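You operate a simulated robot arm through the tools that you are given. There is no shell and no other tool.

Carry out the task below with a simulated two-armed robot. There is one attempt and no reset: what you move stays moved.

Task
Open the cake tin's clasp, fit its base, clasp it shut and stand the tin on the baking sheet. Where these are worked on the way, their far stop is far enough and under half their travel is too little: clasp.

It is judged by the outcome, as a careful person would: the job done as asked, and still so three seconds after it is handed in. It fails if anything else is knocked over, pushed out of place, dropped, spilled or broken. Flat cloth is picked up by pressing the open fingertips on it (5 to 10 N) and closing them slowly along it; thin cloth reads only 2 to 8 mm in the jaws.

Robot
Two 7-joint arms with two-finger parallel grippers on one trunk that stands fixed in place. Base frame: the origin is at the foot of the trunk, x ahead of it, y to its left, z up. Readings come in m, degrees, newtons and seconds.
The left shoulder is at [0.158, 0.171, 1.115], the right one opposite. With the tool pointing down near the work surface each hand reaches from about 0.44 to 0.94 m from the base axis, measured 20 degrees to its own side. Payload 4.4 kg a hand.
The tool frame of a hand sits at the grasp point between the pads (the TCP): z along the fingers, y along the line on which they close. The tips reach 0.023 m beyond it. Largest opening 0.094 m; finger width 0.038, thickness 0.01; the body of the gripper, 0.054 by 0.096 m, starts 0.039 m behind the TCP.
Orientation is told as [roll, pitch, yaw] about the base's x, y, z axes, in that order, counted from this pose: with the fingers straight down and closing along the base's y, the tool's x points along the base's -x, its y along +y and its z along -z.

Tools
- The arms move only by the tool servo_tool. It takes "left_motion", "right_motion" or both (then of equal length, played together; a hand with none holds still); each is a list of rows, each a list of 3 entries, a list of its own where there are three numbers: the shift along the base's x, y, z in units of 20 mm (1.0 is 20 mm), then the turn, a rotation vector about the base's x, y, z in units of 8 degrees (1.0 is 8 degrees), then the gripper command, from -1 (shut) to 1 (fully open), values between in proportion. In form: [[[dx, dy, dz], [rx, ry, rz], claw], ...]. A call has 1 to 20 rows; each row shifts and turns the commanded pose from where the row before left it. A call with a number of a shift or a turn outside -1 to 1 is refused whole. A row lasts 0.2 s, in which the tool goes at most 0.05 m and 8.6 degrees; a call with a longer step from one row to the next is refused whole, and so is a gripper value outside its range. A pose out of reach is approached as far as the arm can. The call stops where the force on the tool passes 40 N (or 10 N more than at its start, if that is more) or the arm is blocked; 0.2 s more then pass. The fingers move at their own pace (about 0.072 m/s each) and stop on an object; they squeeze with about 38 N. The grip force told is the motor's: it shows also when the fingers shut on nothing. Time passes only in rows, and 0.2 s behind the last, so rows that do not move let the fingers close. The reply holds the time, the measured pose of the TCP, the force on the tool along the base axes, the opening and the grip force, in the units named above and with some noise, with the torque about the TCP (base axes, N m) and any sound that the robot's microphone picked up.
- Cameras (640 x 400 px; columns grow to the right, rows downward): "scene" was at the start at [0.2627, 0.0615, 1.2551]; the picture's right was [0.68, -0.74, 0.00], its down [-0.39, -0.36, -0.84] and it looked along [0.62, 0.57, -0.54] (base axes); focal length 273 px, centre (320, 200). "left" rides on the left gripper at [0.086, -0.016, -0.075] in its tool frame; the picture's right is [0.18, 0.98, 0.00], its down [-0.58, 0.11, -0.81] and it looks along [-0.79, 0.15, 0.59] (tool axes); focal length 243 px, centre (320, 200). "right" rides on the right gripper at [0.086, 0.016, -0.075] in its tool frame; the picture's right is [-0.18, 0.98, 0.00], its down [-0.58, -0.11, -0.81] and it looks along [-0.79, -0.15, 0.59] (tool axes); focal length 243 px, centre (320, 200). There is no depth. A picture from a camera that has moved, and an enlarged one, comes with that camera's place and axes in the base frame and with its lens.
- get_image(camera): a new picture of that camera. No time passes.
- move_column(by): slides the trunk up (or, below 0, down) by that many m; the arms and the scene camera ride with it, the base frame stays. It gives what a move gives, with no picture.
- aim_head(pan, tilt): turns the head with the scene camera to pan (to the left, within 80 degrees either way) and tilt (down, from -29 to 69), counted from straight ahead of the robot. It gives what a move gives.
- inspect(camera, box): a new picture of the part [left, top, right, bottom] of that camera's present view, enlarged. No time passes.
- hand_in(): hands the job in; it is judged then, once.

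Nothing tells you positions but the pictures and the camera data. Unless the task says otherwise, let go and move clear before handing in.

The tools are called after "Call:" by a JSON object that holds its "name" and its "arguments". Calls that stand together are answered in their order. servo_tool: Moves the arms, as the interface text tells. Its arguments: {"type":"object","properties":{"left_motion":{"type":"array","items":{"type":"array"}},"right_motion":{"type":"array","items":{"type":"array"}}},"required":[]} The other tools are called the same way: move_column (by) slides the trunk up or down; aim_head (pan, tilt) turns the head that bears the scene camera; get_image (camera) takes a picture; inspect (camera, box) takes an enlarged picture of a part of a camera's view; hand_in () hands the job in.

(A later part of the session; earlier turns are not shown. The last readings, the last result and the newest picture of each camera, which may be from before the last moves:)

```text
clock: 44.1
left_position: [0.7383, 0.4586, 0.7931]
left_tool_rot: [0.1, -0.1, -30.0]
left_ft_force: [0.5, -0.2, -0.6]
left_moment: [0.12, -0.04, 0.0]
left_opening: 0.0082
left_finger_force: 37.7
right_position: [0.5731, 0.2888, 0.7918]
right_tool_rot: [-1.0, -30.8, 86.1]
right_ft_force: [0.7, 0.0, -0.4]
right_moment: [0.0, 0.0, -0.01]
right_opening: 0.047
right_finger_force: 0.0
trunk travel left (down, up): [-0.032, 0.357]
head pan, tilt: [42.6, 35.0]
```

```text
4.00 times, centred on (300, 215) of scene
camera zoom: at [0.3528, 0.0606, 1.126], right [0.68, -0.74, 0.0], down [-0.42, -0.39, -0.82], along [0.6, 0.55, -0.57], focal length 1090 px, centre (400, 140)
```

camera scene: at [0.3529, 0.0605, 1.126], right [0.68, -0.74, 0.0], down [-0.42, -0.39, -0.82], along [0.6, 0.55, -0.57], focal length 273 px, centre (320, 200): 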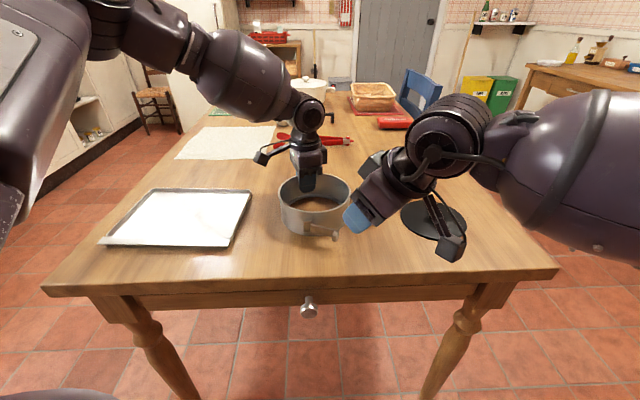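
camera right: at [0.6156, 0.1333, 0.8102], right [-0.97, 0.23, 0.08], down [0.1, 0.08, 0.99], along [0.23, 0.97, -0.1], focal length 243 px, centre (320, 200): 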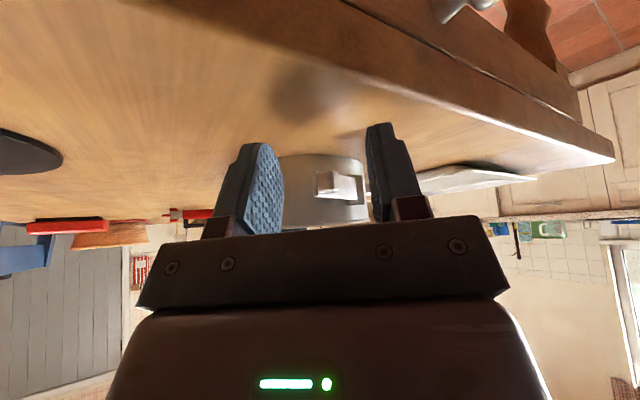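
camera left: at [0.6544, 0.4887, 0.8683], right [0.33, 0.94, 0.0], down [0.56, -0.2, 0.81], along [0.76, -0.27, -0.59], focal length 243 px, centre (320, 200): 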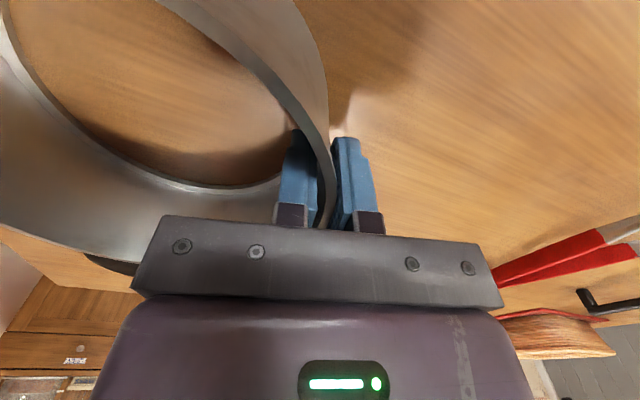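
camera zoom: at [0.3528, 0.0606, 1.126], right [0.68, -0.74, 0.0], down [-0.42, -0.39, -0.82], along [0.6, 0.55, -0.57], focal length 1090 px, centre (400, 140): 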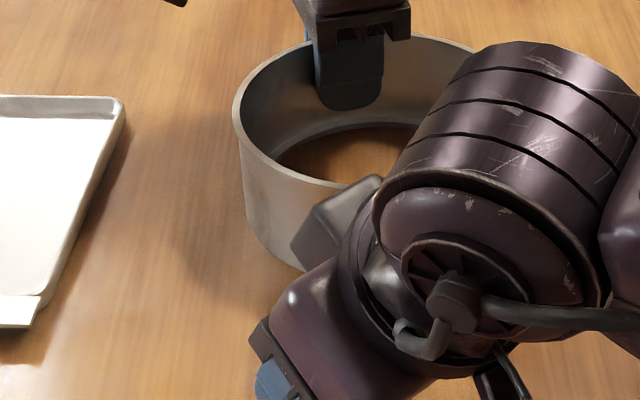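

The lever is now about 95° open and still free. I'll keep pushing in small steps until it meets its far stop.

Call:
{"name": "servo_tool", "arguments": {"right_motion": [[[-0.25, 0.3, 0], [0, 0, 0], 0.0], [[-0.2, 0.35, 0], [0, 0, 0], 0.0], [[-0.15, 0.35, 0], [0, 0, 0], 0.0], [[0, 0, 0], [0, 0, 0], 0.0]]}}

Call:
{"name": "inspect", "arguments": {"camera": "right", "box": [220, 110, 440, 240]}}

Call:
{"name": "inspect", "arguments": {"camera": "scene", "box": [250, 165, 350, 265]}}

```text
clock: 45.1
left_position: [0.7385, 0.4584, 0.7923]
left_tool_rot: [0.1, -0.1, -30.0]
left_ft_force: [1.5, 6.5, 1.6]
left_moment: [-0.09, 0.27, -0.95]
left_opening: 0.0097
left_finger_force: 38.0
right_position: [0.5611, 0.3082, 0.7912]
right_tool_rot: [-1.0, -30.9, 86.0]
right_ft_force: [0.4, -7.0, -0.3]
right_moment: [-0.07, 0.02, -0.18]
right_opening: 0.0474
right_finger_force: 0.7
trunk travel left (down, up): [-0.032, 0.357]
head pan, tilt: [42.6, 35.0]
```

```text
2.91 times, centred on (330, 175) of right
camera zoom: at [0.535, 0.1994, 0.8101], right [-0.97, 0.23, 0.08], down [0.1, 0.08, 0.99], along [0.23, 0.97, -0.1], focal length 706 px, centre (291, 273)
```

zoom: 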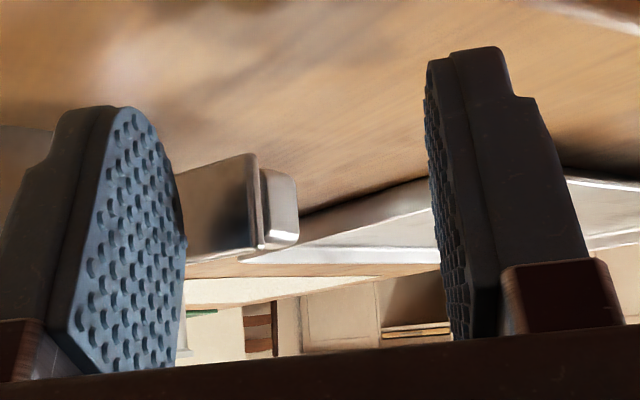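

```text
4.00 times, centred on (300, 215) of scene
camera zoom: at [0.3528, 0.0606, 1.126], right [0.68, -0.74, 0.0], down [-0.42, -0.39, -0.82], along [0.6, 0.55, -0.57], focal length 1090 px, centre (400, 140)
```

zoom: 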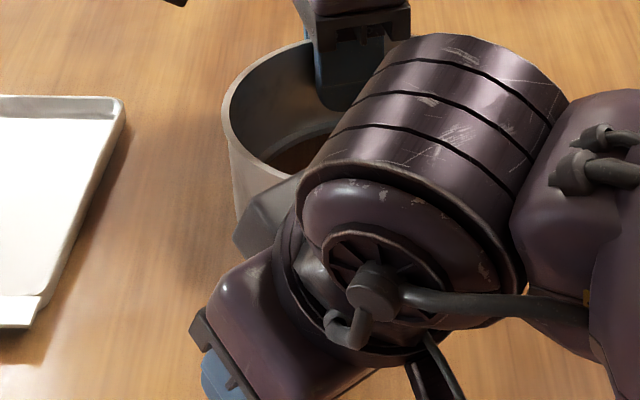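

Now I feel about 7 N and the tin has begun to turn slightly, so the lever is at its far stop, roughly 110° open. I'll back the finger off along −y and lift clear.

Call:
{"name": "servo_tool", "arguments": {"right_motion": [[[0.05, -0.5, 0], [0, 0, 0], 0.0], [[0, -0.8, 0], [0, 0, 0], 0.0], [[0, -0.8, 0.3], [0, 0, 0], 0.0], [[0, -0.5, 1], [0, 0, 0], 0.0], [[0, 0, 1], [0, 0, 0], 0.0], [[0, 0, 1], [0, 0, 0], 0.0], [[0, -0.5, 1], [0, 0, -0.5], 0.0], [[0, -0.5, 1], [0, 0, -0.5], 0.0], [[0, -0.5, 0], [0, 0, -0.5], 0.0]]}}

Call:
{"name": "get_image", "arguments": {"camera": "scene"}}

Call:
{"name": "get_image", "arguments": {"camera": "right"}}

```text
clock: 47.1
left_position: [0.738, 0.459, 0.7927]
left_tool_rot: [0.0, 0.0, -29.9]
left_ft_force: [0.5, -0.5, 0.6]
left_moment: [-0.03, 0.1, -0.01]
left_opening: 0.0082
left_finger_force: 38.0
right_position: [0.5626, 0.2259, 0.8966]
right_tool_rot: [-1.0, -30.8, 74.1]
right_ft_force: [0.3, 0.0, 0.2]
right_moment: [0.02, 0.0, 0.01]
right_opening: 0.0468
right_finger_force: 0.0
trunk travel left (down, up): [-0.032, 0.357]
head pan, tilt: [42.6, 35.0]
```

```text
taken
camera scene: at [0.3528, 0.0606, 1.126], right [0.68, -0.74, 0.0], down [-0.42, -0.39, -0.82], along [0.6, 0.55, -0.57], focal length 273 px, centre (320, 200)
```

scene: 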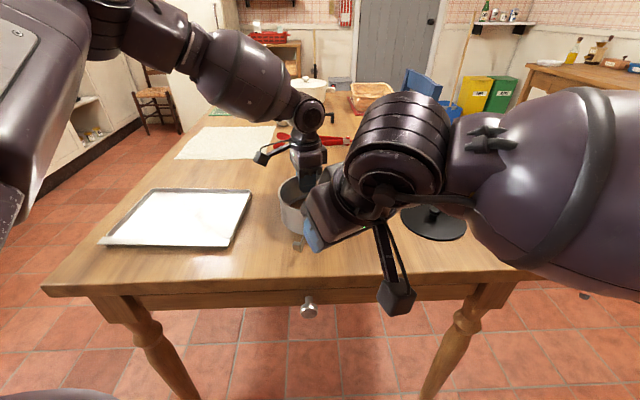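

```text
taken
camera right: at [0.5137, 0.1246, 0.9158], right [-0.9, 0.43, 0.08], down [0.12, 0.06, 0.99], along [0.42, 0.9, -0.1], focal length 243 px, centre (320, 200)
```

right: 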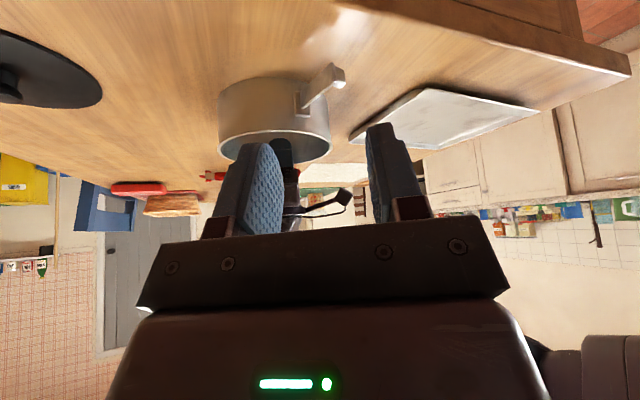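

The lever stands well out from the tin. Now I'll swing the right hand back to vertical and toward the base disc for a look, while the left hand lets go of the rim and lifts straight up.

Call:
{"name": "servo_tool", "arguments": {"left_motion": [[[0, 0, 0], [0, 0, 0], -1], [[0, 0, 0], [0, 0, 0], -1], [[0, 0, 0], [0, 0, 0], -1], [[0, 0, 0], [0, 0, 0], -0.8], [[0, 0, 0], [0, 0, 0], -0.5], [[0, 0, 0], [0, 0, 0], -0.1], [[0, 0, 0], [0, 0, 0], 0.1], [[0, 0, 0.3], [0, 0, 0], 0.1], [[0, 0, 0.6], [0, 0, 0], 0.1], [[0, 0, 1], [0, 0, 0], 0.1], [[0, 0, 1], [0, 0, 0], 0.1], [[0, 0, 1], [0, 0, 0], 0.1], [[0, 0, 1], [0, 0, 0], 0.1], [[0, 0, 1], [0, 0, 0], 0.1]], "right_motion": [[[0.5, -0.29, 0.13], [-0.617, 0.177, 0], 0.3], [[0.5, -0.29, 0.13], [-0.617, 0.177, 0], 0.5], [[0.5, -0.29, 0.13], [-0.617, 0.177, 0], 1], [[0.5, -0.29, 0.13], [-0.617, 0.177, 0], 1], [[0.5, -0.29, 0.13], [-0.617, 0.177, 0], 1], [[0.5, -0.29, 0.13], [-0.617, 0.177, 0], 1], [[0.5, -0.29, 0.13], [0, 0, -0.96], 1], [[0.5, -0.29, 0.13], [0, 0, -0.96], 1], [[0.5, -0.29, 0.13], [0, 0, -0.96], 1], [[0.5, -0.29, 0.13], [0, 0, -0.96], 1], [[0.5, -0.29, 0.13], [0, 0, -0.96], 1], [[0.5, -0.29, 0.13], [0, 0, -0.96], 1], [[0.5, -0.29, 0.13], [0, 0, -0.96], 1], [[0, 0, 0], [0, 0, 0], 1]]}}

Call:
{"name": "get_image", "arguments": {"camera": "scene"}}

Call:
{"name": "get_image", "arguments": {"camera": "right"}}

Call:
{"name": "get_image", "arguments": {"camera": "left"}}

```text
clock: 50.1
left_position: [0.7371, 0.4575, 0.9111]
left_tool_rot: [0.0, 0.1, -30.0]
left_ft_force: [0.0, -0.2, -0.4]
left_moment: [0.03, -0.01, 0.03]
left_opening: 0.0516
left_finger_force: 0.1
right_position: [0.6923, 0.1502, 0.9308]
right_tool_rot: [-1.0, 0.0, 20.2]
right_ft_force: [-0.3, -0.3, 0.7]
right_moment: [-0.03, 0.01, -0.02]
right_opening: 0.094
right_finger_force: 0.1
trunk travel left (down, up): [-0.032, 0.357]
head pan, tilt: [42.6, 35.0]
```

```text
taken
camera scene: at [0.3525, 0.0603, 1.1262], right [0.68, -0.74, 0.0], down [-0.42, -0.39, -0.82], along [0.6, 0.55, -0.57], focal length 273 px, centre (320, 200)
```

scene: 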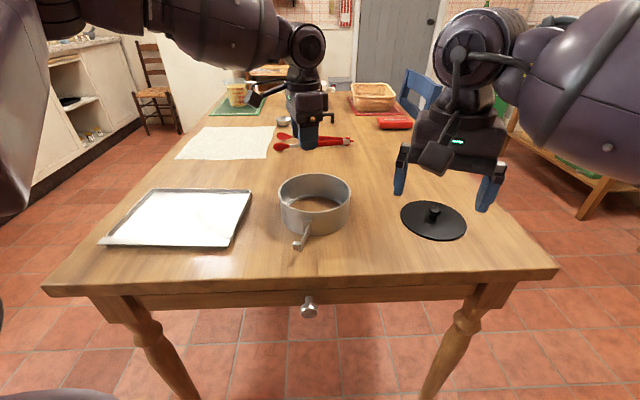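

```text
taken
camera right: at [0.6041, 0.1386, 1.005], right [-0.17, 0.99, -0.02], down [0.58, 0.11, 0.81], along [0.8, 0.12, -0.59], focal length 243 px, centre (320, 200)
```

right: 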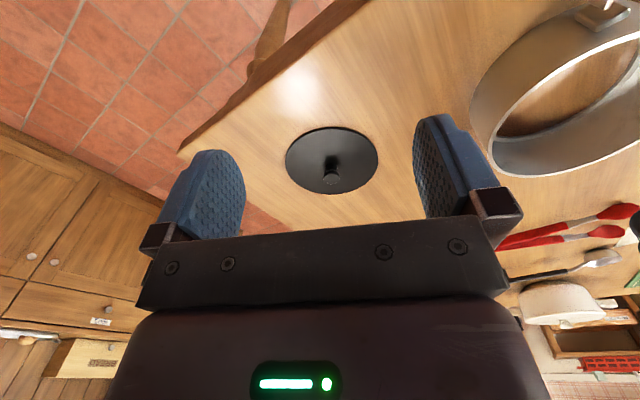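

```text
taken
camera left: at [0.6538, 0.4885, 0.9868], right [0.33, 0.94, 0.0], down [0.56, -0.2, 0.81], along [0.76, -0.27, -0.59], focal length 243 px, centre (320, 200)
```

left: 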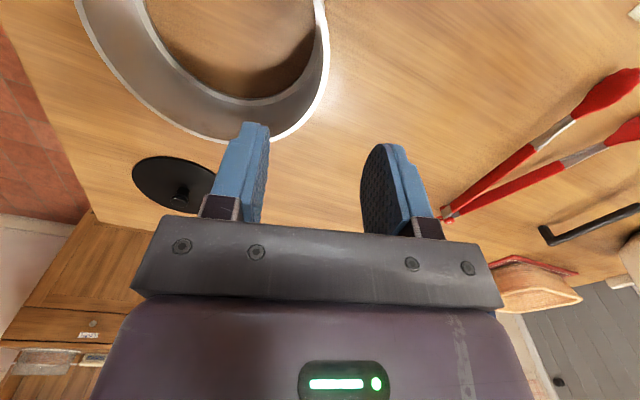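

Excellent view: the lever stands fully out and both the tin and the base disc are visible. I'll zoom in on each to localise them well.

Call:
{"name": "inspect", "arguments": {"camera": "scene", "box": [265, 160, 365, 260]}}

Call:
{"name": "inspect", "arguments": {"camera": "scene", "box": [390, 190, 480, 250]}}

Call:
{"name": "inspect", "arguments": {"camera": "right", "box": [270, 115, 395, 205]}}

Call:
{"name": "inspect", "arguments": {"camera": "right", "box": [460, 0, 640, 190]}}

```text
4.00 times, centred on (315, 210) of scene
camera zoom: at [0.3525, 0.0603, 1.1262], right [0.68, -0.74, 0.0], down [-0.42, -0.39, -0.82], along [0.6, 0.55, -0.57], focal length 1090 px, centre (340, 160)
```

zoom: 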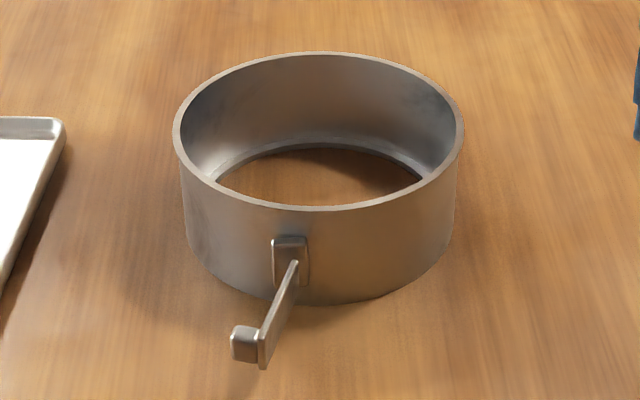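

```text
6.67 times, centred on (435, 220) of scene
camera zoom: at [0.3525, 0.0603, 1.1262], right [0.68, -0.74, 0.0], down [-0.42, -0.39, -0.82], along [0.6, 0.55, -0.57], focal length 1817 px, centre (-447, 67)
```

zoom: 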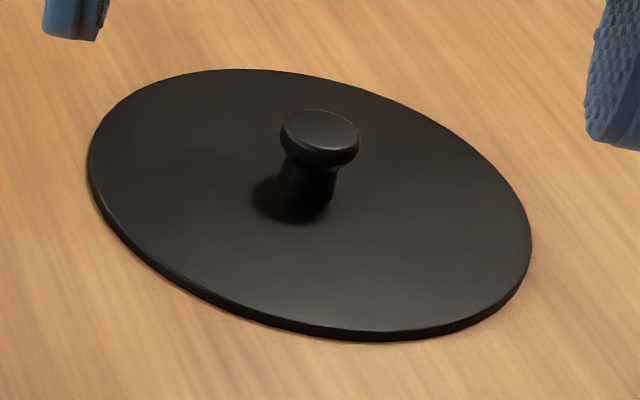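

```text
4.44 times, centred on (332, 160) of right
camera zoom: at [0.6041, 0.1386, 1.005], right [-0.17, 0.99, -0.02], down [0.58, 0.11, 0.81], along [0.8, 0.12, -0.59], focal length 1078 px, centre (264, 378)
```

zoom: 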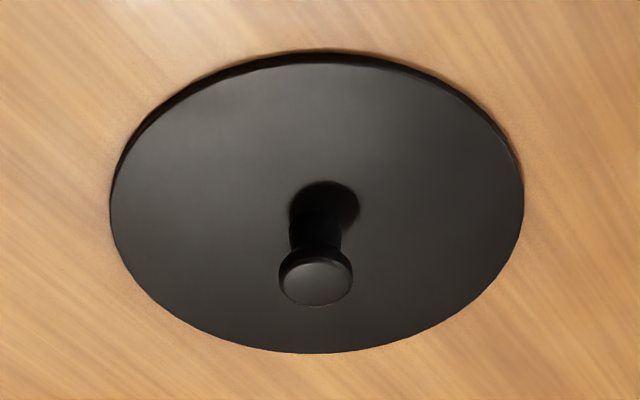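

```text
2.11 times, centred on (550, 95) of right
camera zoom: at [0.6041, 0.1386, 1.005], right [-0.17, 0.99, -0.02], down [0.58, 0.11, 0.81], along [0.8, 0.12, -0.59], focal length 511 px, centre (-164, 421)
```

zoom: 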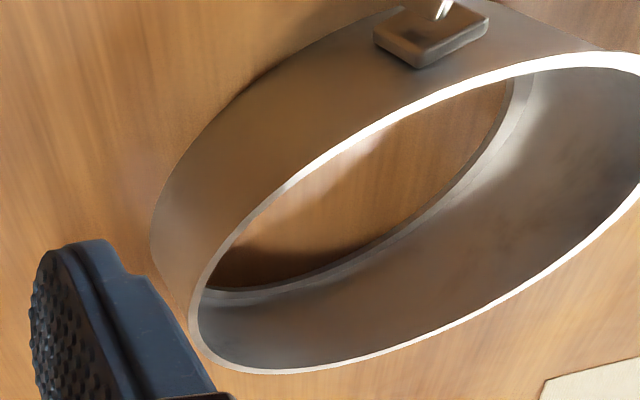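

Call:
{"name": "inspect", "arguments": {"camera": "left", "box": [120, 145, 230, 225]}}

Call:
{"name": "inspect", "arguments": {"camera": "left", "box": [60, 0, 340, 150]}}

```text
5.00 times, centred on (175, 185) of left
camera zoom: at [0.6538, 0.4885, 0.9868], right [0.33, 0.94, 0.0], down [0.56, -0.2, 0.81], along [0.76, -0.27, -0.59], focal length 1213 px, centre (1045, 275)
```

zoom: 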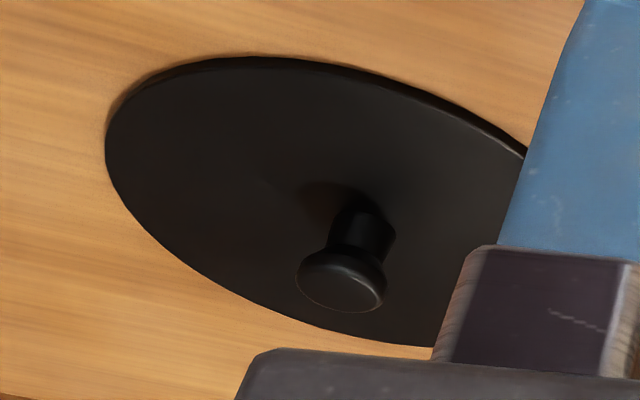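

```text
2.29 times, centred on (200, 75) of left
camera zoom: at [0.6538, 0.4885, 0.9868], right [0.33, 0.94, 0.0], down [0.56, -0.2, 0.81], along [0.76, -0.27, -0.59], focal length 555 px, centre (594, 486)
```

zoom: 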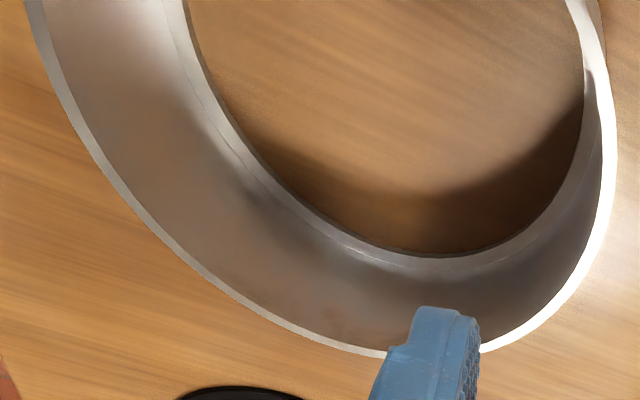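

The knob top triangulates well to (0.860, 0.195, 0.778), head about 24 mm wide; the disc is about 139 mm across. I'll send the left hand to the left side as a viewing camera for the tin, and bring the right hand over the knob.

Call:
{"name": "servo_tool", "arguments": {"left_motion": [[[-0.5, 0.6, 0.4], [0, 0, -0.3], 0.1], [[-0.86, 0.89, 0.3], [0, 0, -0.65], 0.1], [[-0.86, 0.89, 0.3], [0, 0, -0.65], 0.1], [[-0.86, 0.89, 0.3], [0, 0, -0.65], 0.1], [[-0.86, 0.89, 0.3], [0, 0, -0.65], 0.1], [[-0.86, 0.89, 0.3], [0, 0, -0.65], 0.1], [[-0.86, 0.89, 0.3], [0, 0, -0.65], 0.1], [[-0.86, 0.6, 0.1], [0, 0, -0.65], 0.1], [[0, 0, 0], [0, 0, 0], 0.1], [[0, 0, 0], [0, 0, 0], 0.1]], "right_motion": [[[0.93, 0.25, -0.2], [0.117, 0.043, 0], 1], [[0.93, 0.25, -0.2], [0, 0, 0], 1], [[0.93, 0.25, -0.4], [0, 0, 0], 1], [[0.93, 0.25, -0.4], [0, 0, 0], 1], [[0.93, 0.25, -0.5], [0, 0, 0], 1], [[0.93, 0.25, -0.5], [0, 0, 0], 0.8], [[0.93, 0.25, -0.6], [0, 0, 0], 0.6], [[0.93, 0.25, -0.6], [0, 0, 0], 0.4], [[0.93, 0.24, -0.6], [0, 0, 0], 0.2], [[0, 0, 0], [0, 0, 0], 0.2]]}}

Call:
{"name": "get_image", "arguments": {"camera": "scene"}}

Call:
{"name": "get_image", "arguments": {"camera": "right"}}

Call:
{"name": "get_image", "arguments": {"camera": "left"}}

```text
clock: 52.2
left_position: [0.6064, 0.5888, 0.9562]
left_tool_rot: [0.1, 0.0, -68.9]
left_ft_force: [0.3, 0.3, 0.5]
left_moment: [-0.04, 0.04, -0.01]
left_opening: 0.0514
left_finger_force: 0.0
right_position: [0.9163, 0.0892, 0.8761]
right_tool_rot: [-0.1, -1.7, 10.7]
right_ft_force: [0.1, 0.2, -0.2]
right_moment: [-0.01, -0.01, -0.01]
right_opening: 0.0567
right_finger_force: 0.1
right hand out of reach, approached as far as the arm can: row 9
trunk travel left (down, up): [-0.032, 0.357]
head pan, tilt: [42.6, 35.0]
stopped in row 10 (right hand): the arm was blocked; the commanded pose is now the measured one
```

```text
taken
camera scene: at [0.3522, 0.0619, 1.1262], right [0.68, -0.74, 0.0], down [-0.42, -0.39, -0.82], along [0.6, 0.55, -0.57], focal length 273 px, centre (320, 200)
```

scene: 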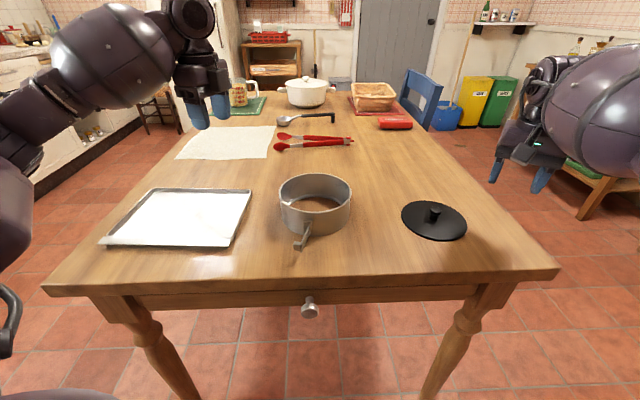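

```text
taken
camera right: at [0.8253, 0.091, 0.9479], right [0.0, 1.0, 0.0], down [0.57, 0.0, 0.82], along [0.82, 0.0, -0.57], focal length 243 px, centre (320, 200)
```

right: 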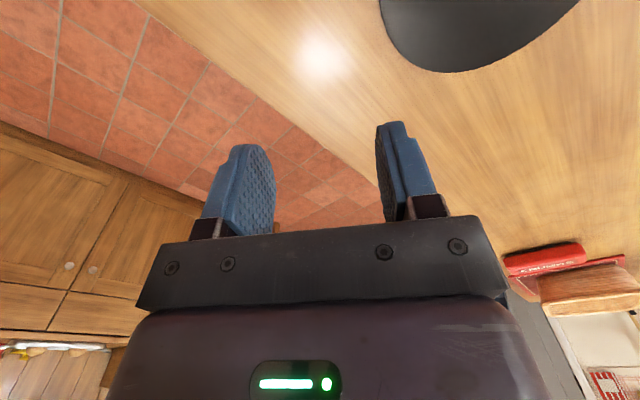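

```text
taken
camera left: at [0.5595, 0.6668, 1.0318], right [0.85, 0.53, 0.0], down [0.31, -0.5, 0.81], along [0.42, -0.69, -0.59], focal length 243 px, centre (320, 200)
```

left: 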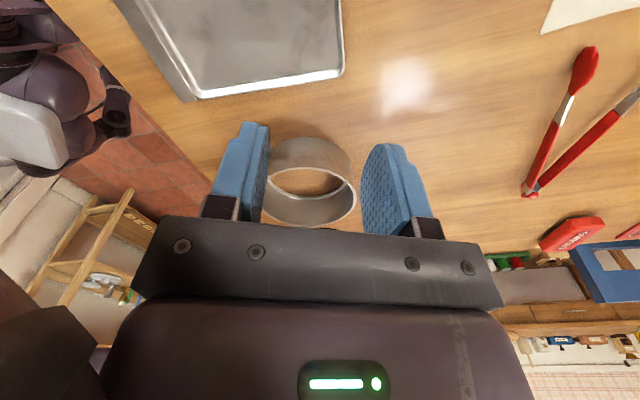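

The right hand can't reach the base disc comfortably in this posture; it slid off to the side without touching anything. The left arm is better placed for the disc, so I'll bring the right hand back to the middle and use the left camera's current view to fix the tin's centre.

Call:
{"name": "inspect", "arguments": {"camera": "left", "box": [250, 125, 370, 230]}}

Call:
{"name": "inspect", "arguments": {"camera": "scene", "box": [265, 160, 365, 260]}}

Call:
{"name": "servo_tool", "arguments": {"right_motion": [[[-0.9, 0.0, 0.3], [0, 0, 0.1], 0.2], [[-0.95, 0.0, 0.3], [0, 0, 0.1], 0.2], [[-0.95, 0.0, 0.3], [0, 0, 0.1], 0.2], [[-0.95, 0.0, 0.3], [0, 0, 0.1], 0.2], [[-0.95, 0.0, 0.3], [0, 0, 0.1], 0.2], [[-0.95, 0.0, 0.3], [0, 0, 0.1], 0.2], [[-0.95, 0.0, 0.3], [0, 0, 0.1], 0.2], [[-0.95, 0.0, 0.3], [0, 0, 0.1], 0.2], [[-0.95, 0.0, 0.2], [0, 0, 0.1], 0.2], [[-0.95, 0.0, 0.2], [0, 0, 0.1], 0.2], [[-0.95, 0.0, 0], [0, 0, 0.1], 0.2], [[-0.95, 0.0, 0], [0, 0, 0.1], 0.2], [[-0.95, 0.0, 0], [0, 0, 0.1], 0.2], [[-0.95, 0.0, 0], [0, 0, 0.1], 0.2], [[-0.95, 0.0, 0], [0, 0, 0.1], 0.2], [[-0.95, 0.0, 0], [0, 0, 0.1], 0.2], [[0, 0, 0], [0, 0, 0], 0.2]]}}

```text
3.81 times, centred on (310, 178) of left
camera zoom: at [0.5595, 0.6668, 1.0318], right [0.85, 0.53, 0.0], down [0.31, -0.5, 0.81], along [0.42, -0.69, -0.59], focal length 924 px, centre (358, 286)
```

zoom: 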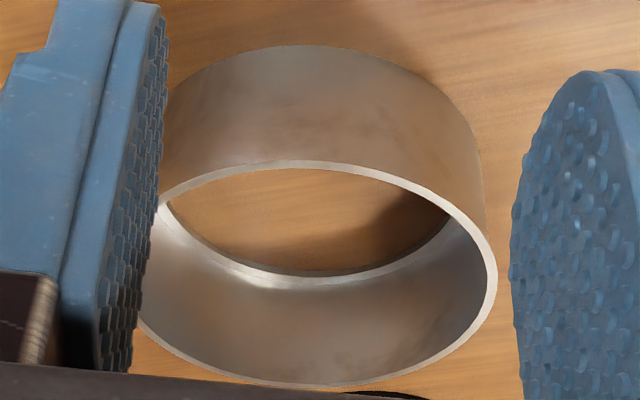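

```text
4.00 times, centred on (315, 210) of scene
camera zoom: at [0.3522, 0.0619, 1.1262], right [0.68, -0.74, 0.0], down [-0.42, -0.39, -0.82], along [0.6, 0.55, -0.57], focal length 1090 px, centre (340, 160)
```

zoom: 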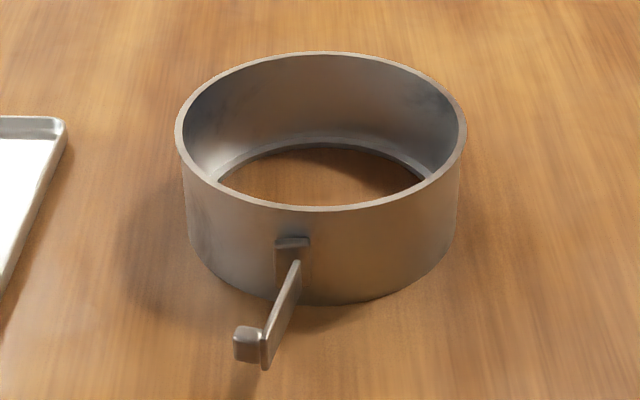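

```text
clock: 55.8
left_position: [0.6079, 0.5896, 0.9568]
left_tool_rot: [0.0, 0.0, -69.0]
left_ft_force: [-0.3, 0.3, -1.5]
left_moment: [0.04, 0.0, 0.01]
left_opening: 0.0517
left_finger_force: 0.0
right_position: [0.6107, 0.096, 0.9304]
right_tool_rot: [-0.1, -1.5, 24.1]
right_ft_force: [-0.1, -0.3, 0.1]
right_moment: [0.01, -0.01, -0.01]
right_opening: 0.0566
right_finger_force: 0.0
trunk travel left (down, up): [-0.032, 0.357]
head pan, tilt: [42.6, 35.0]
```

The tin's centre comes out at about (0.7005, 0.395) with inner radius about 73 mm; the disc radius is about 68.5 mm. I'll move the right arm well out of the way and bring the left hand over the knob.

Call:
{"name": "servo_tool", "arguments": {"left_motion": [[[0, 0, 0.3], [0, 0, 0.3], 0.4], [[0.6, -0.95, 0.3], [0, 0, 0.45], 0.4], [[0.64, -0.99, 0], [0, 0, 0.45], 0.4], [[0.64, -0.99, 0], [0, 0, 0.45], 0.4], [[0.64, -0.99, 0], [0, 0, 0.45], 0.4], [[0.64, -0.99, 0], [0, 0, 0.45], 0.4], [[0.64, -0.99, 0], [0, 0, 0.45], 0.4], [[0.64, -0.99, 0], [0, 0, 0.45], 0.4], [[0.64, -0.99, 0], [0, 0, 0.45], 0.4], [[0.64, -0.99, 0], [0, 0, 0.45], 0.4], [[0.64, -0.99, 0], [0, 0, 0.45], 0.4], [[0.64, -0.99, 0], [0, 0, 0.45], 0.4], [[0.64, -0.99, 0], [0, 0, 0.45], 0.4], [[0.64, -0.99, 0], [0, 0, 0.45], 0.4], [[0.64, -0.99, 0], [0, 0, 0.45], 0.4]], "right_motion": [[[-0.42, -0.95, 0.19], [0, 0, -0.23], 0.4], [[-0.42, -0.95, 0.19], [0, 0, -0.23], 0.4], [[-0.42, -0.95, 0.19], [0, 0, -0.23], 0.4], [[-0.42, -0.95, 0.19], [0, 0, -0.23], 0.4], [[-0.42, -0.95, 0.19], [0, 0, -0.23], 0.4], [[-0.42, -0.95, 0.19], [0, 0, -0.23], 0.4], [[-0.42, -0.95, 0.19], [0, 0, -0.23], 0.4], [[-0.42, -0.95, 0.19], [0, 0, -0.23], 0.4], [[-0.42, -0.95, 0.19], [0, 0, -0.23], 0.4], [[-0.42, -0.95, 0.19], [0, 0, -0.23], 0.4], [[-0.42, -0.95, 0.19], [0, 0, -0.23], 0.4], [[-0.42, -0.95, 0.19], [0, 0, -0.23], 0.4], [[-0.42, -0.95, 0.19], [0, 0, -0.23], 0.4], [[0, 0, 0], [0, 0, 0], 0.4], [[0, 0, 0], [0, 0, 0], 0.4]]}}

Call:
{"name": "get_image", "arguments": {"camera": "scene"}}

Call:
{"name": "get_image", "arguments": {"camera": "left"}}

```text
clock: 59.0
left_position: [0.7861, 0.3137, 0.9699]
left_tool_rot: [0.2, 0.1, -16.1]
left_ft_force: [-0.2, -0.9, -0.7]
left_moment: [0.0, -0.03, -0.01]
left_opening: 0.0657
left_finger_force: 0.1
right_position: [0.505, -0.1508, 0.9819]
right_tool_rot: [0.0, -1.3, 0.1]
right_ft_force: [-0.3, 0.9, -0.2]
right_moment: [0.02, -0.04, -0.02]
right_opening: 0.066
right_finger_force: 0.0
right hand out of reach, approached as far as the arm can: row 13
trunk travel left (down, up): [-0.032, 0.357]
head pan, tilt: [42.6, 35.0]
```

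```text
taken
camera scene: at [0.3529, 0.0606, 1.126], right [0.68, -0.74, 0.0], down [-0.42, -0.39, -0.82], along [0.6, 0.55, -0.57], focal length 273 px, centre (320, 200)
```

scene: 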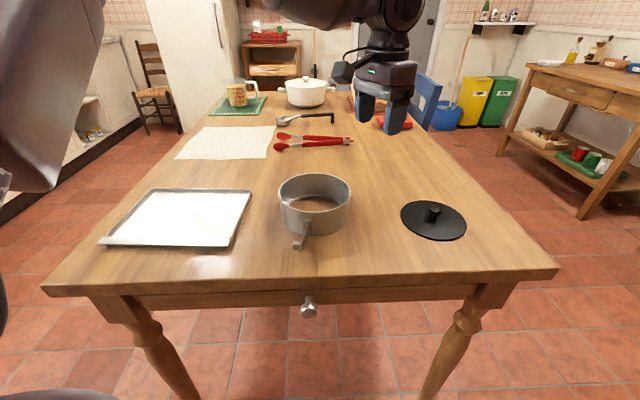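

```text
taken
camera left: at [0.6971, 0.3226, 1.0448], right [0.1, 1.0, 0.0], down [0.59, -0.06, 0.81], along [0.8, -0.08, -0.59], focal length 243 px, centre (320, 200)
```

left: 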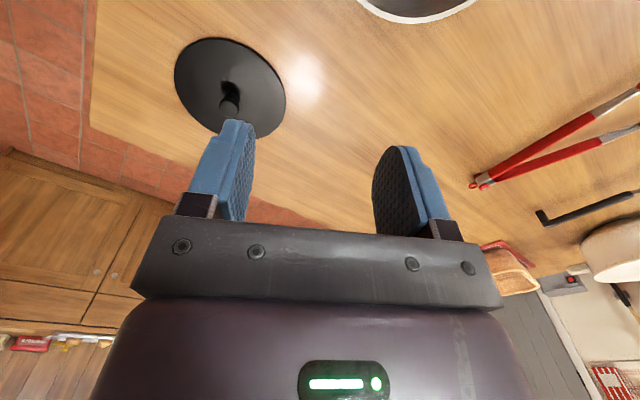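

The left arm tracks well. Continuing to above the knob.

Call:
{"name": "servo_tool", "arguments": {"left_motion": [[[0.53, -0.85, -0.4], [0, 0, 0.29], 0.4], [[0.53, -0.85, -0.5], [0, 0, 0.29], 0.4], [[0.53, -0.85, -0.7], [0, 0, 0.29], 0.4], [[0.53, -0.85, -0.7], [0, 0, 0.29], 0.4], [[0.53, -0.85, -0.7], [0, 0, 0.29], 0.4], [[0.53, -0.85, -0.7], [0, 0, 0.29], 0.4], [[0.53, -0.85, -0.7], [0, 0, 0.29], 0.4], [[0, 0, 0], [0, 0, 0], 0.4]]}}

Call:
{"name": "get_image", "arguments": {"camera": "left"}}

Call:
{"name": "get_image", "arguments": {"camera": "scene"}}

```text
clock: 60.8
left_position: [0.8406, 0.2826, 0.9152]
left_tool_rot: [0.1, -0.1, 0.1]
left_ft_force: [0.0, 0.6, -0.7]
left_moment: [0.02, -0.01, 0.0]
left_opening: 0.0657
left_finger_force: 0.2
left hand out of reach, approached as far as the arm can: row 4, 5, 6, 7
right_position: [0.5051, -0.1496, 0.9823]
right_tool_rot: [0.1, -1.4, 0.1]
right_ft_force: [0.9, 0.4, -0.6]
right_moment: [0.0, 0.04, -0.02]
right_opening: 0.0657
right_finger_force: 0.1
trunk travel left (down, up): [-0.032, 0.357]
head pan, tilt: [42.6, 35.0]
```

```text
taken
camera left: at [0.7535, 0.2676, 0.9909], right [-0.19, 0.98, 0.0], down [0.58, 0.11, 0.81], along [0.79, 0.15, -0.59], focal length 243 px, centre (320, 200)
```

left: 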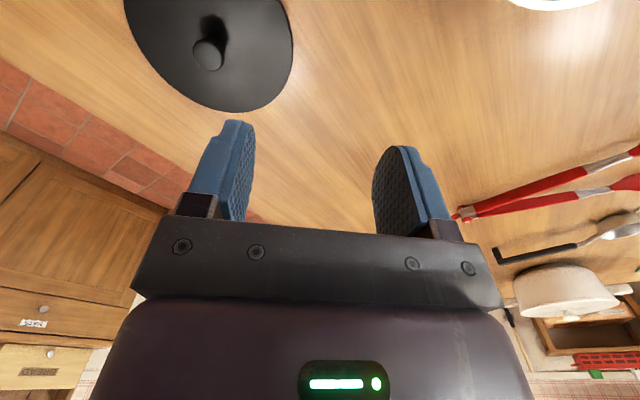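

```text
taken
camera scene: at [0.3527, 0.0608, 1.1261], right [0.68, -0.74, 0.0], down [-0.42, -0.39, -0.82], along [0.6, 0.55, -0.57], focal length 273 px, centre (320, 200)
```

scene: 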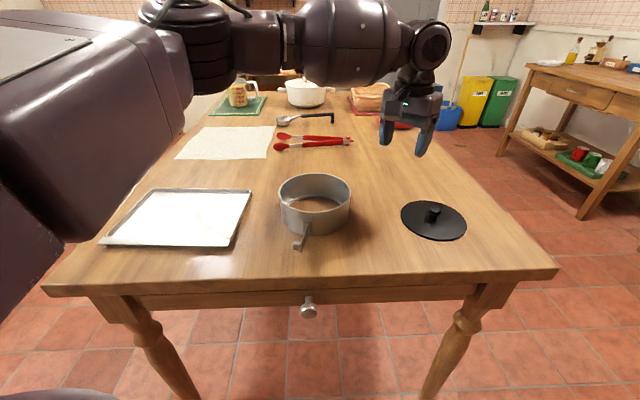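

The left arm stopped short because of its wrist heading, not its distance. Its forearm points to the right, so a more negative yaw should free it. The knob is round, so I'll turn the left hand to yaw −40° and try again.

Call:
{"name": "servo_tool", "arguments": {"left_motion": [[[0, 0, 0], [0, 0, -0.9], 0.4], [[0, 0, 0], [0, 0, -0.9], 0.4], [[0, 0, 0], [0, 0, -0.9], 0.4], [[0, 0, 0], [0, 0, -0.9], 0.4], [[0, -0.2, 0], [0, 0, -0.9], 0.4], [[0.1, -0.5, 0], [0, 0, -0.5], 0.4], [[0.1, -0.9, -0.2], [0, 0, 0], 0.4], [[0.2, -0.9, -0.3], [0, 0, 0], 0.4], [[0.2, -0.9, -0.5], [0, 0, 0], 0.4], [[0.2, -0.9, -0.5], [0, 0, 0], 0.4], [[0, 0, 0], [0, 0, 0], 0.4]]}}

Call:
{"name": "get_image", "arguments": {"camera": "left"}}

Call:
{"name": "get_image", "arguments": {"camera": "scene"}}

```text
clock: 63.2
left_position: [0.8401, 0.279, 0.9154]
left_tool_rot: [0.1, 0.0, -35.9]
left_ft_force: [0.2, -0.4, 0.1]
left_moment: [0.01, -0.02, 0.03]
left_opening: 0.0662
left_finger_force: 0.1
left hand out of reach, approached as far as the arm can: row 6, 7, 8, 9, 10
right_position: [0.5064, -0.1516, 0.9833]
right_tool_rot: [-0.1, -1.3, 0.1]
right_ft_force: [0.2, 0.5, 0.5]
right_moment: [0.02, 0.0, 0.0]
right_opening: 0.0659
right_finger_force: 0.1
trunk travel left (down, up): [-0.032, 0.357]
head pan, tilt: [42.6, 35.0]
```

```text
taken
camera left: at [0.7605, 0.3177, 0.9918], right [0.43, 0.9, 0.0], down [0.53, -0.25, 0.81], along [0.73, -0.34, -0.59], focal length 243 px, centre (320, 200)
```

left: 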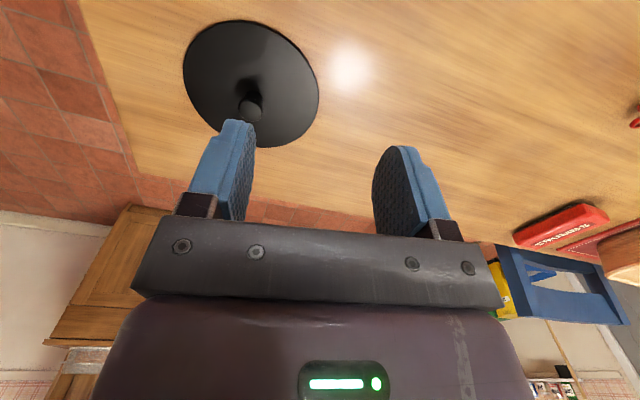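

```text
taken
camera scene: at [0.3528, 0.0605, 1.126], right [0.68, -0.74, 0.0], down [-0.42, -0.39, -0.82], along [0.6, 0.55, -0.57], focal length 273 px, centre (320, 200)
```

scene: 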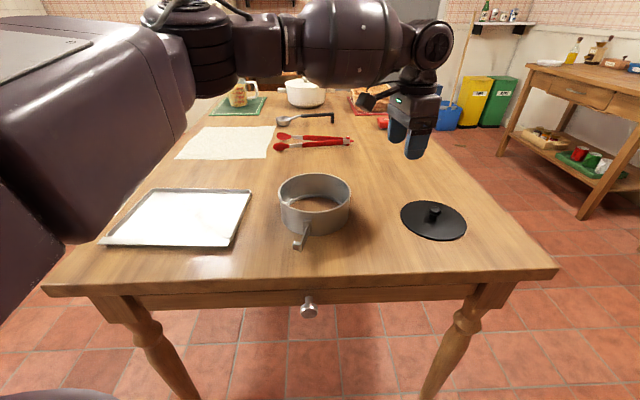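

Turning alone didn't help; it is a reach limit. Leaning the left hand about 28° toward −y keeps its wrist back while the fingers reach the knob, with the pads still vertical. I'll set that posture up, then go above the knob.

Call:
{"name": "servo_tool", "arguments": {"left_motion": [[[0, 0.2, 0], [0, 0, -0.86], 0.4], [[0, 0.2, 0], [0, 0, -0.86], 0.4], [[0, 0, 0], [0, 0, -0.86], 0.4], [[0, 0, 0], [0, 0, -0.86], 0.4], [[0, 0, 0], [0, 0, -0.86], 0.4], [[0, 0, 0], [0, 0, -0.84], 0.4], [[0, 0, 0], [-0.68, -0.16, 0], 0.4], [[0, 0, 0], [-0.68, -0.16, 0], 0.4], [[0, 0, 0], [-0.68, -0.16, 0], 0.4], [[0, 0, 0], [-0.68, -0.16, 0], 0.4], [[0, 0, 0], [-0.68, -0.16, 0], 0.4], [[0, 0, 0], [0, 0, 0], 0.4]]}}

Call:
{"name": "get_image", "arguments": {"camera": "left"}}

Call:
{"name": "get_image", "arguments": {"camera": "scene"}}

```text
clock: 65.8
left_position: [0.8417, 0.2864, 0.9172]
left_tool_rot: [0.3, -28.0, -77.0]
left_ft_force: [-0.5, 0.0, 0.1]
left_moment: [0.02, -0.03, -0.01]
left_opening: 0.0657
left_finger_force: 0.0
right_position: [0.5072, -0.1504, 0.9822]
right_tool_rot: [0.0, -1.3, 0.1]
right_ft_force: [-0.2, -1.6, 0.7]
right_moment: [0.02, 0.02, 0.02]
right_opening: 0.066
right_finger_force: 0.1
trunk travel left (down, up): [-0.032, 0.357]
head pan, tilt: [42.6, 35.0]
```

```text
taken
camera left: at [0.8, 0.3926, 0.943], right [0.92, 0.38, -0.08], down [0.13, -0.11, 0.99], along [0.37, -0.92, -0.15], focal length 243 px, centre (320, 200)
```

left: 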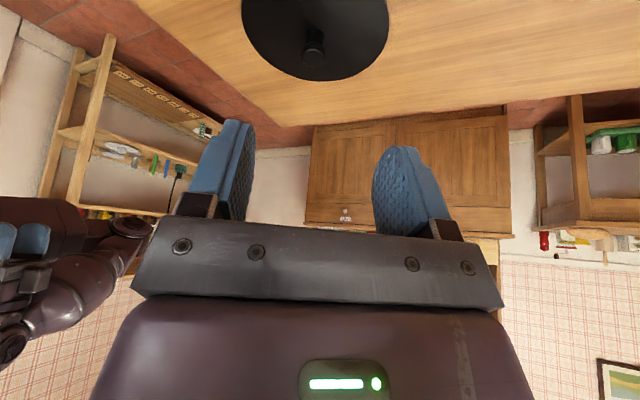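

```text
taken
camera scene: at [0.3527, 0.0607, 1.1261], right [0.68, -0.74, 0.0], down [-0.42, -0.39, -0.82], along [0.6, 0.55, -0.57], focal length 273 px, centre (320, 200)
```

scene: 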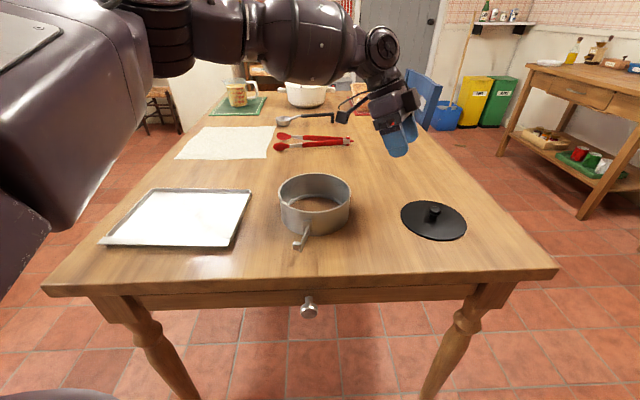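

Call:
{"name": "servo_tool", "arguments": {"left_motion": [[[0.17, -0.85, -0.6], [0, 0, 0], 0.2], [[0.17, -0.85, -0.6], [0, 0, 0], 0.1], [[0.17, -0.85, -0.6], [0, 0, 0], 0.1], [[0.17, -0.85, -0.6], [0, 0, 0], 0.1], [[0.17, -0.85, -0.6], [0, 0, 0], 0.1], [[0, 0, 0], [0, 0, 0], 0.1]]}}

Call:
{"name": "get_image", "arguments": {"camera": "left"}}

Call:
{"name": "inspect", "arguments": {"camera": "scene", "box": [370, 140, 500, 250]}}

```text
clock: 67.2
left_position: [0.857, 0.2182, 0.8655]
left_tool_rot: [0.2, -28.0, -76.9]
left_ft_force: [-0.8, -0.1, 1.0]
left_moment: [0.0, 0.01, 0.0]
left_opening: 0.0518
left_finger_force: 0.1
left hand out of reach, approached as far as the arm can: row 5
right_position: [0.5068, -0.1497, 0.9824]
right_tool_rot: [-0.1, -1.3, 0.0]
right_ft_force: [0.6, -0.1, 0.0]
right_moment: [-0.01, 0.01, -0.02]
right_opening: 0.0659
right_finger_force: 0.1
trunk travel left (down, up): [-0.032, 0.357]
head pan, tilt: [42.6, 35.0]
```

```text
taken
camera left: at [0.8165, 0.3247, 0.8908], right [0.92, 0.38, -0.08], down [0.13, -0.11, 0.99], along [0.37, -0.92, -0.15], focal length 243 px, centre (320, 200)
```

left: 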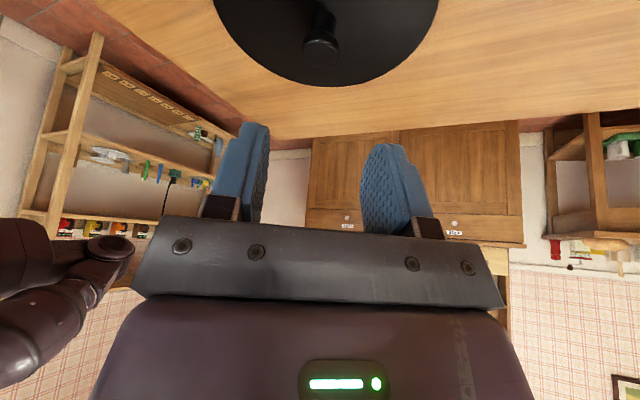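

```text
3.64 times, centred on (435, 195) of scene
camera zoom: at [0.3529, 0.0608, 1.126], right [0.68, -0.74, 0.0], down [-0.42, -0.39, -0.82], along [0.6, 0.55, -0.57], focal length 991 px, centre (-98, 218)
```

zoom: 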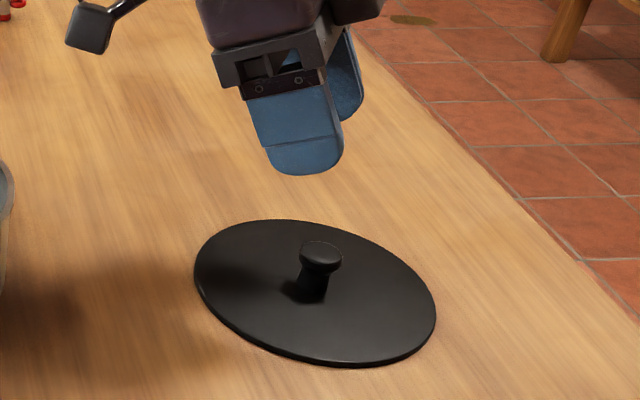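

It's just 1–2 cm short. I'll lean the hand 10° more and lower the trunk the last bit.

Call:
{"name": "servo_tool", "arguments": {"left_motion": [[[0, 0.3, 0.3], [-0.61, -0.14, 0], 0.1], [[0, 0.2, 0.3], [-0.61, -0.14, 0], 0.1], [[0, 0, 0], [0, 0, 0], 0.1]]}}

Call:
{"name": "move_column", "arguments": {"by": -0.03}}

```text
clock: 68.0
left_position: [0.858, 0.2283, 0.8774]
left_tool_rot: [0.2, -38.1, -77.0]
left_ft_force: [-0.3, 0.3, -0.6]
left_moment: [-0.01, 0.01, 0.04]
left_opening: 0.0518
left_finger_force: 0.0
right_position: [0.5058, -0.1509, 0.9824]
right_tool_rot: [0.1, -1.3, 0.1]
right_ft_force: [-0.5, 0.4, 0.0]
right_moment: [-0.01, 0.0, -0.02]
right_opening: 0.0658
right_finger_force: 0.1
trunk travel left (down, up): [-0.032, 0.357]
head pan, tilt: [42.6, 35.0]
```

```text
clock: 68.7
left_position: [0.8581, 0.2283, 0.848]
left_tool_rot: [0.3, -38.0, -77.1]
left_ft_force: [-0.3, -1.0, 0.5]
left_moment: [0.01, -0.01, -0.01]
left_opening: 0.0518
left_finger_force: 0.0
right_position: [0.5148, -0.1504, 0.9329]
right_tool_rot: [-0.1, 3.3, 0.1]
right_ft_force: [-1.0, -0.1, -0.2]
right_moment: [-0.01, 0.0, 0.02]
right_opening: 0.0656
right_finger_force: 0.0
trunk travel left (down, up): [-0.002, 0.387]
head pan, tilt: [42.6, 35.0]
```

Call:
{"name": "servo_tool", "arguments": {"left_motion": [[[0, -0.6, -0.2], [0, 0, 0], 0.1], [[0, -0.58, -0.4], [0, 0, 0], 0.1], [[0, 0, -0.7], [0, 0, 0], 0.1], [[0, 0, -0.7], [0, 0, 0], 0.1], [[0, 0, 0], [0, 0, 0], 0.1]]}}

Call:
{"name": "get_image", "arguments": {"camera": "left"}}

Call:
{"name": "inspect", "arguments": {"camera": "scene", "box": [370, 140, 500, 250]}}

```text
clock: 69.9
left_position: [0.8568, 0.2035, 0.807]
left_tool_rot: [0.2, -38.0, -77.0]
left_ft_force: [1.0, 0.3, -0.5]
left_moment: [0.0, -0.06, 0.01]
left_opening: 0.0518
left_finger_force: 0.0
right_position: [0.5162, -0.151, 0.9319]
right_tool_rot: [0.0, 3.3, 0.0]
right_ft_force: [0.2, -0.5, -0.3]
right_moment: [0.02, -0.03, 0.04]
right_opening: 0.0659
right_finger_force: 0.1
trunk travel left (down, up): [-0.002, 0.387]
head pan, tilt: [42.6, 35.0]
```

```text
taken
camera left: at [0.816, 0.313, 0.8131], right [0.92, 0.36, -0.11], down [0.09, 0.06, 0.99], along [0.37, -0.93, 0.02], focal length 243 px, centre (320, 200)
```

left: 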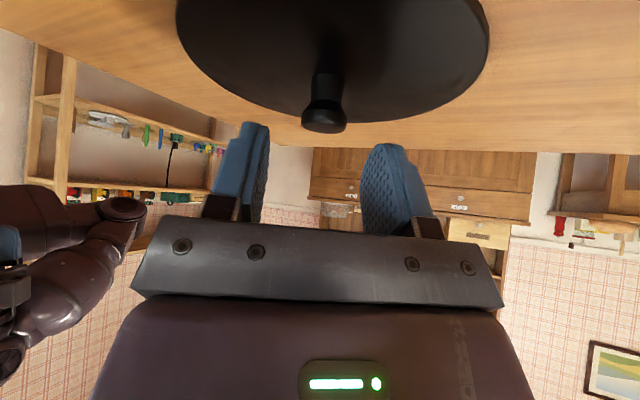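

```text
3.64 times, centred on (435, 195) of scene
camera zoom: at [0.3705, 0.0605, 1.0923], right [0.68, -0.74, 0.0], down [-0.42, -0.39, -0.82], along [0.6, 0.55, -0.57], focal length 991 px, centre (-98, 218)
```

zoom: 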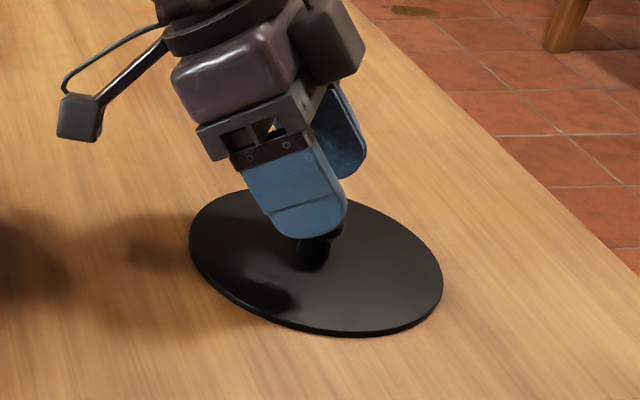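

The fingers now straddle the knob. I'll lower the last 20 mm gently and close on it.

Call:
{"name": "servo_tool", "arguments": {"left_motion": [[[0.02, 0.04, -0.35], [0, 0, 0], 0.1], [[0.02, 0.03, -0.35], [0, 0, 0], 0.1], [[0, 0, -0.3], [0, 0, 0], 0.1], [[0, 0, 0], [0, 0, 0], 0.1]]}}

Call:
{"name": "get_image", "arguments": {"camera": "left"}}

Call:
{"name": "inspect", "arguments": {"camera": "scene", "box": [370, 140, 500, 250]}}

```text
clock: 70.9
left_position: [0.8599, 0.2063, 0.7873]
left_tool_rot: [0.3, -37.9, -77.0]
left_ft_force: [-0.4, -0.5, -0.1]
left_moment: [-0.03, -0.02, -0.01]
left_opening: 0.0515
left_finger_force: 0.0
right_position: [0.5162, -0.1507, 0.9317]
right_tool_rot: [0.0, 3.5, 0.2]
right_ft_force: [0.7, -0.8, 0.5]
right_moment: [0.0, 0.0, 0.0]
right_opening: 0.0658
right_finger_force: 0.2
trunk travel left (down, up): [-0.002, 0.387]
head pan, tilt: [42.6, 35.0]
```

```text
taken
camera left: at [0.8167, 0.3153, 0.7929], right [0.92, 0.37, -0.11], down [0.09, 0.06, 0.99], along [0.37, -0.93, 0.02], focal length 243 px, centre (320, 200)
```

left: 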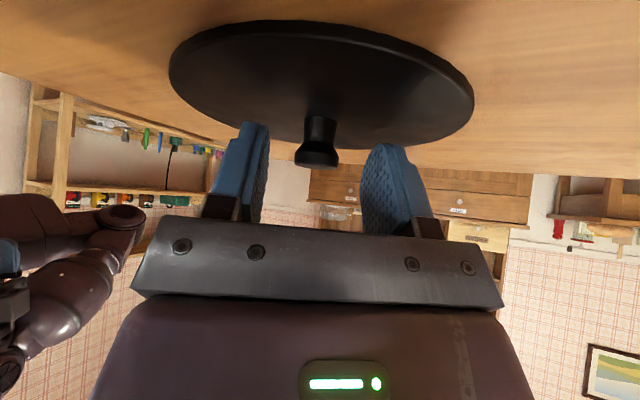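

```text
3.64 times, centred on (435, 195) of scene
camera zoom: at [0.3705, 0.0605, 1.0922], right [0.68, -0.74, 0.0], down [-0.42, -0.39, -0.82], along [0.6, 0.55, -0.57], focal length 991 px, centre (-98, 218)
```

zoom: 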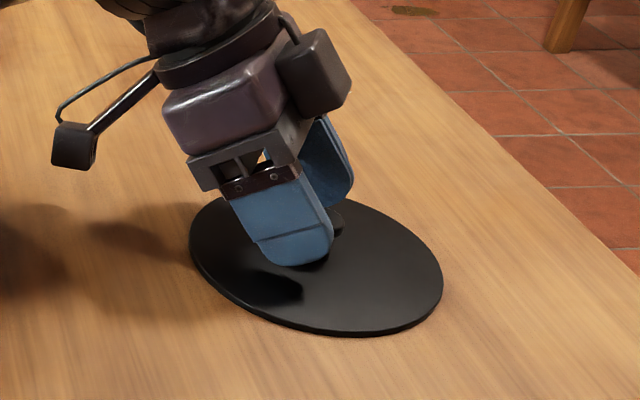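

Call:
{"name": "servo_tool", "arguments": {"left_motion": [[[0, 0.05, -0.25], [0, 0, 0], 0.0], [[0, 0, 0], [0, 0, 0], -0.15], [[0, 0, 0], [0, 0, 0], -0.3], [[0, 0, 0], [0, 0, 0], -0.4], [[0, 0, 0], [0, 0, 0], -0.5], [[0, 0, 0], [0, 0, 0], -0.7], [[0, 0, 0], [0, 0, 0], -1], [[0, 0, 0], [0, 0, 0], -1]]}}

Call:
{"name": "get_image", "arguments": {"camera": "left"}}

Call:
{"name": "inspect", "arguments": {"camera": "scene", "box": [370, 140, 500, 250]}}

```text
clock: 72.7
left_position: [0.8587, 0.2074, 0.7833]
left_tool_rot: [0.5, -38.1, -77.2]
left_ft_force: [7.4, 0.7, 16.6]
left_moment: [-0.22, -0.15, 0.13]
left_opening: 0.0223
left_finger_force: 37.7
right_position: [0.5147, -0.1523, 0.9321]
right_tool_rot: [0.0, 3.2, 0.1]
right_ft_force: [-1.1, -0.6, 0.6]
right_moment: [0.0, -0.01, -0.03]
right_opening: 0.0658
right_finger_force: 0.0
trunk travel left (down, up): [-0.002, 0.387]
head pan, tilt: [42.6, 35.0]
```

```text
taken
camera left: at [0.8164, 0.316, 0.7898], right [0.92, 0.37, -0.11], down [0.09, 0.06, 0.99], along [0.37, -0.93, 0.02], focal length 243 px, centre (320, 200)
```

left: 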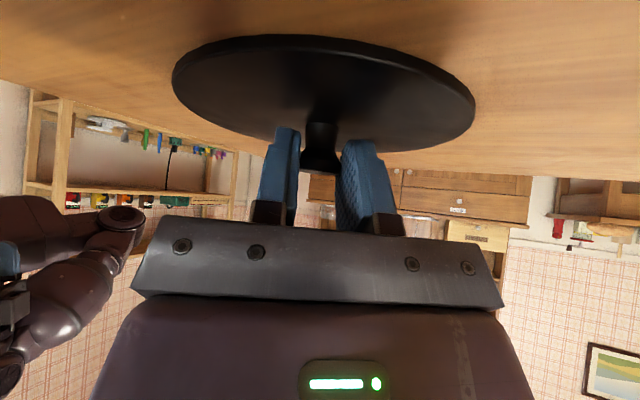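

```text
3.64 times, centred on (435, 195) of scene
camera zoom: at [0.3695, 0.0602, 1.0928], right [0.68, -0.74, 0.0], down [-0.42, -0.39, -0.82], along [0.6, 0.55, -0.57], focal length 991 px, centre (-98, 218)
```

zoom: 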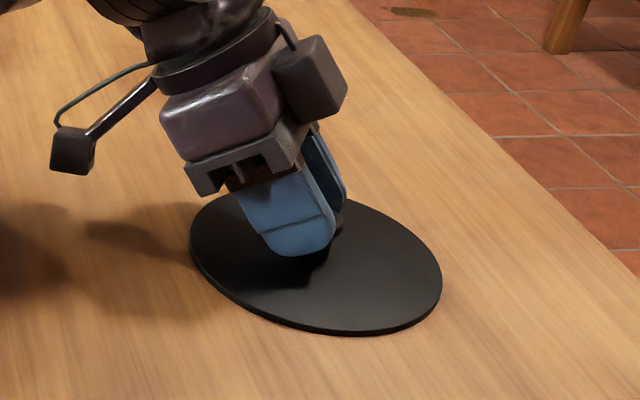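

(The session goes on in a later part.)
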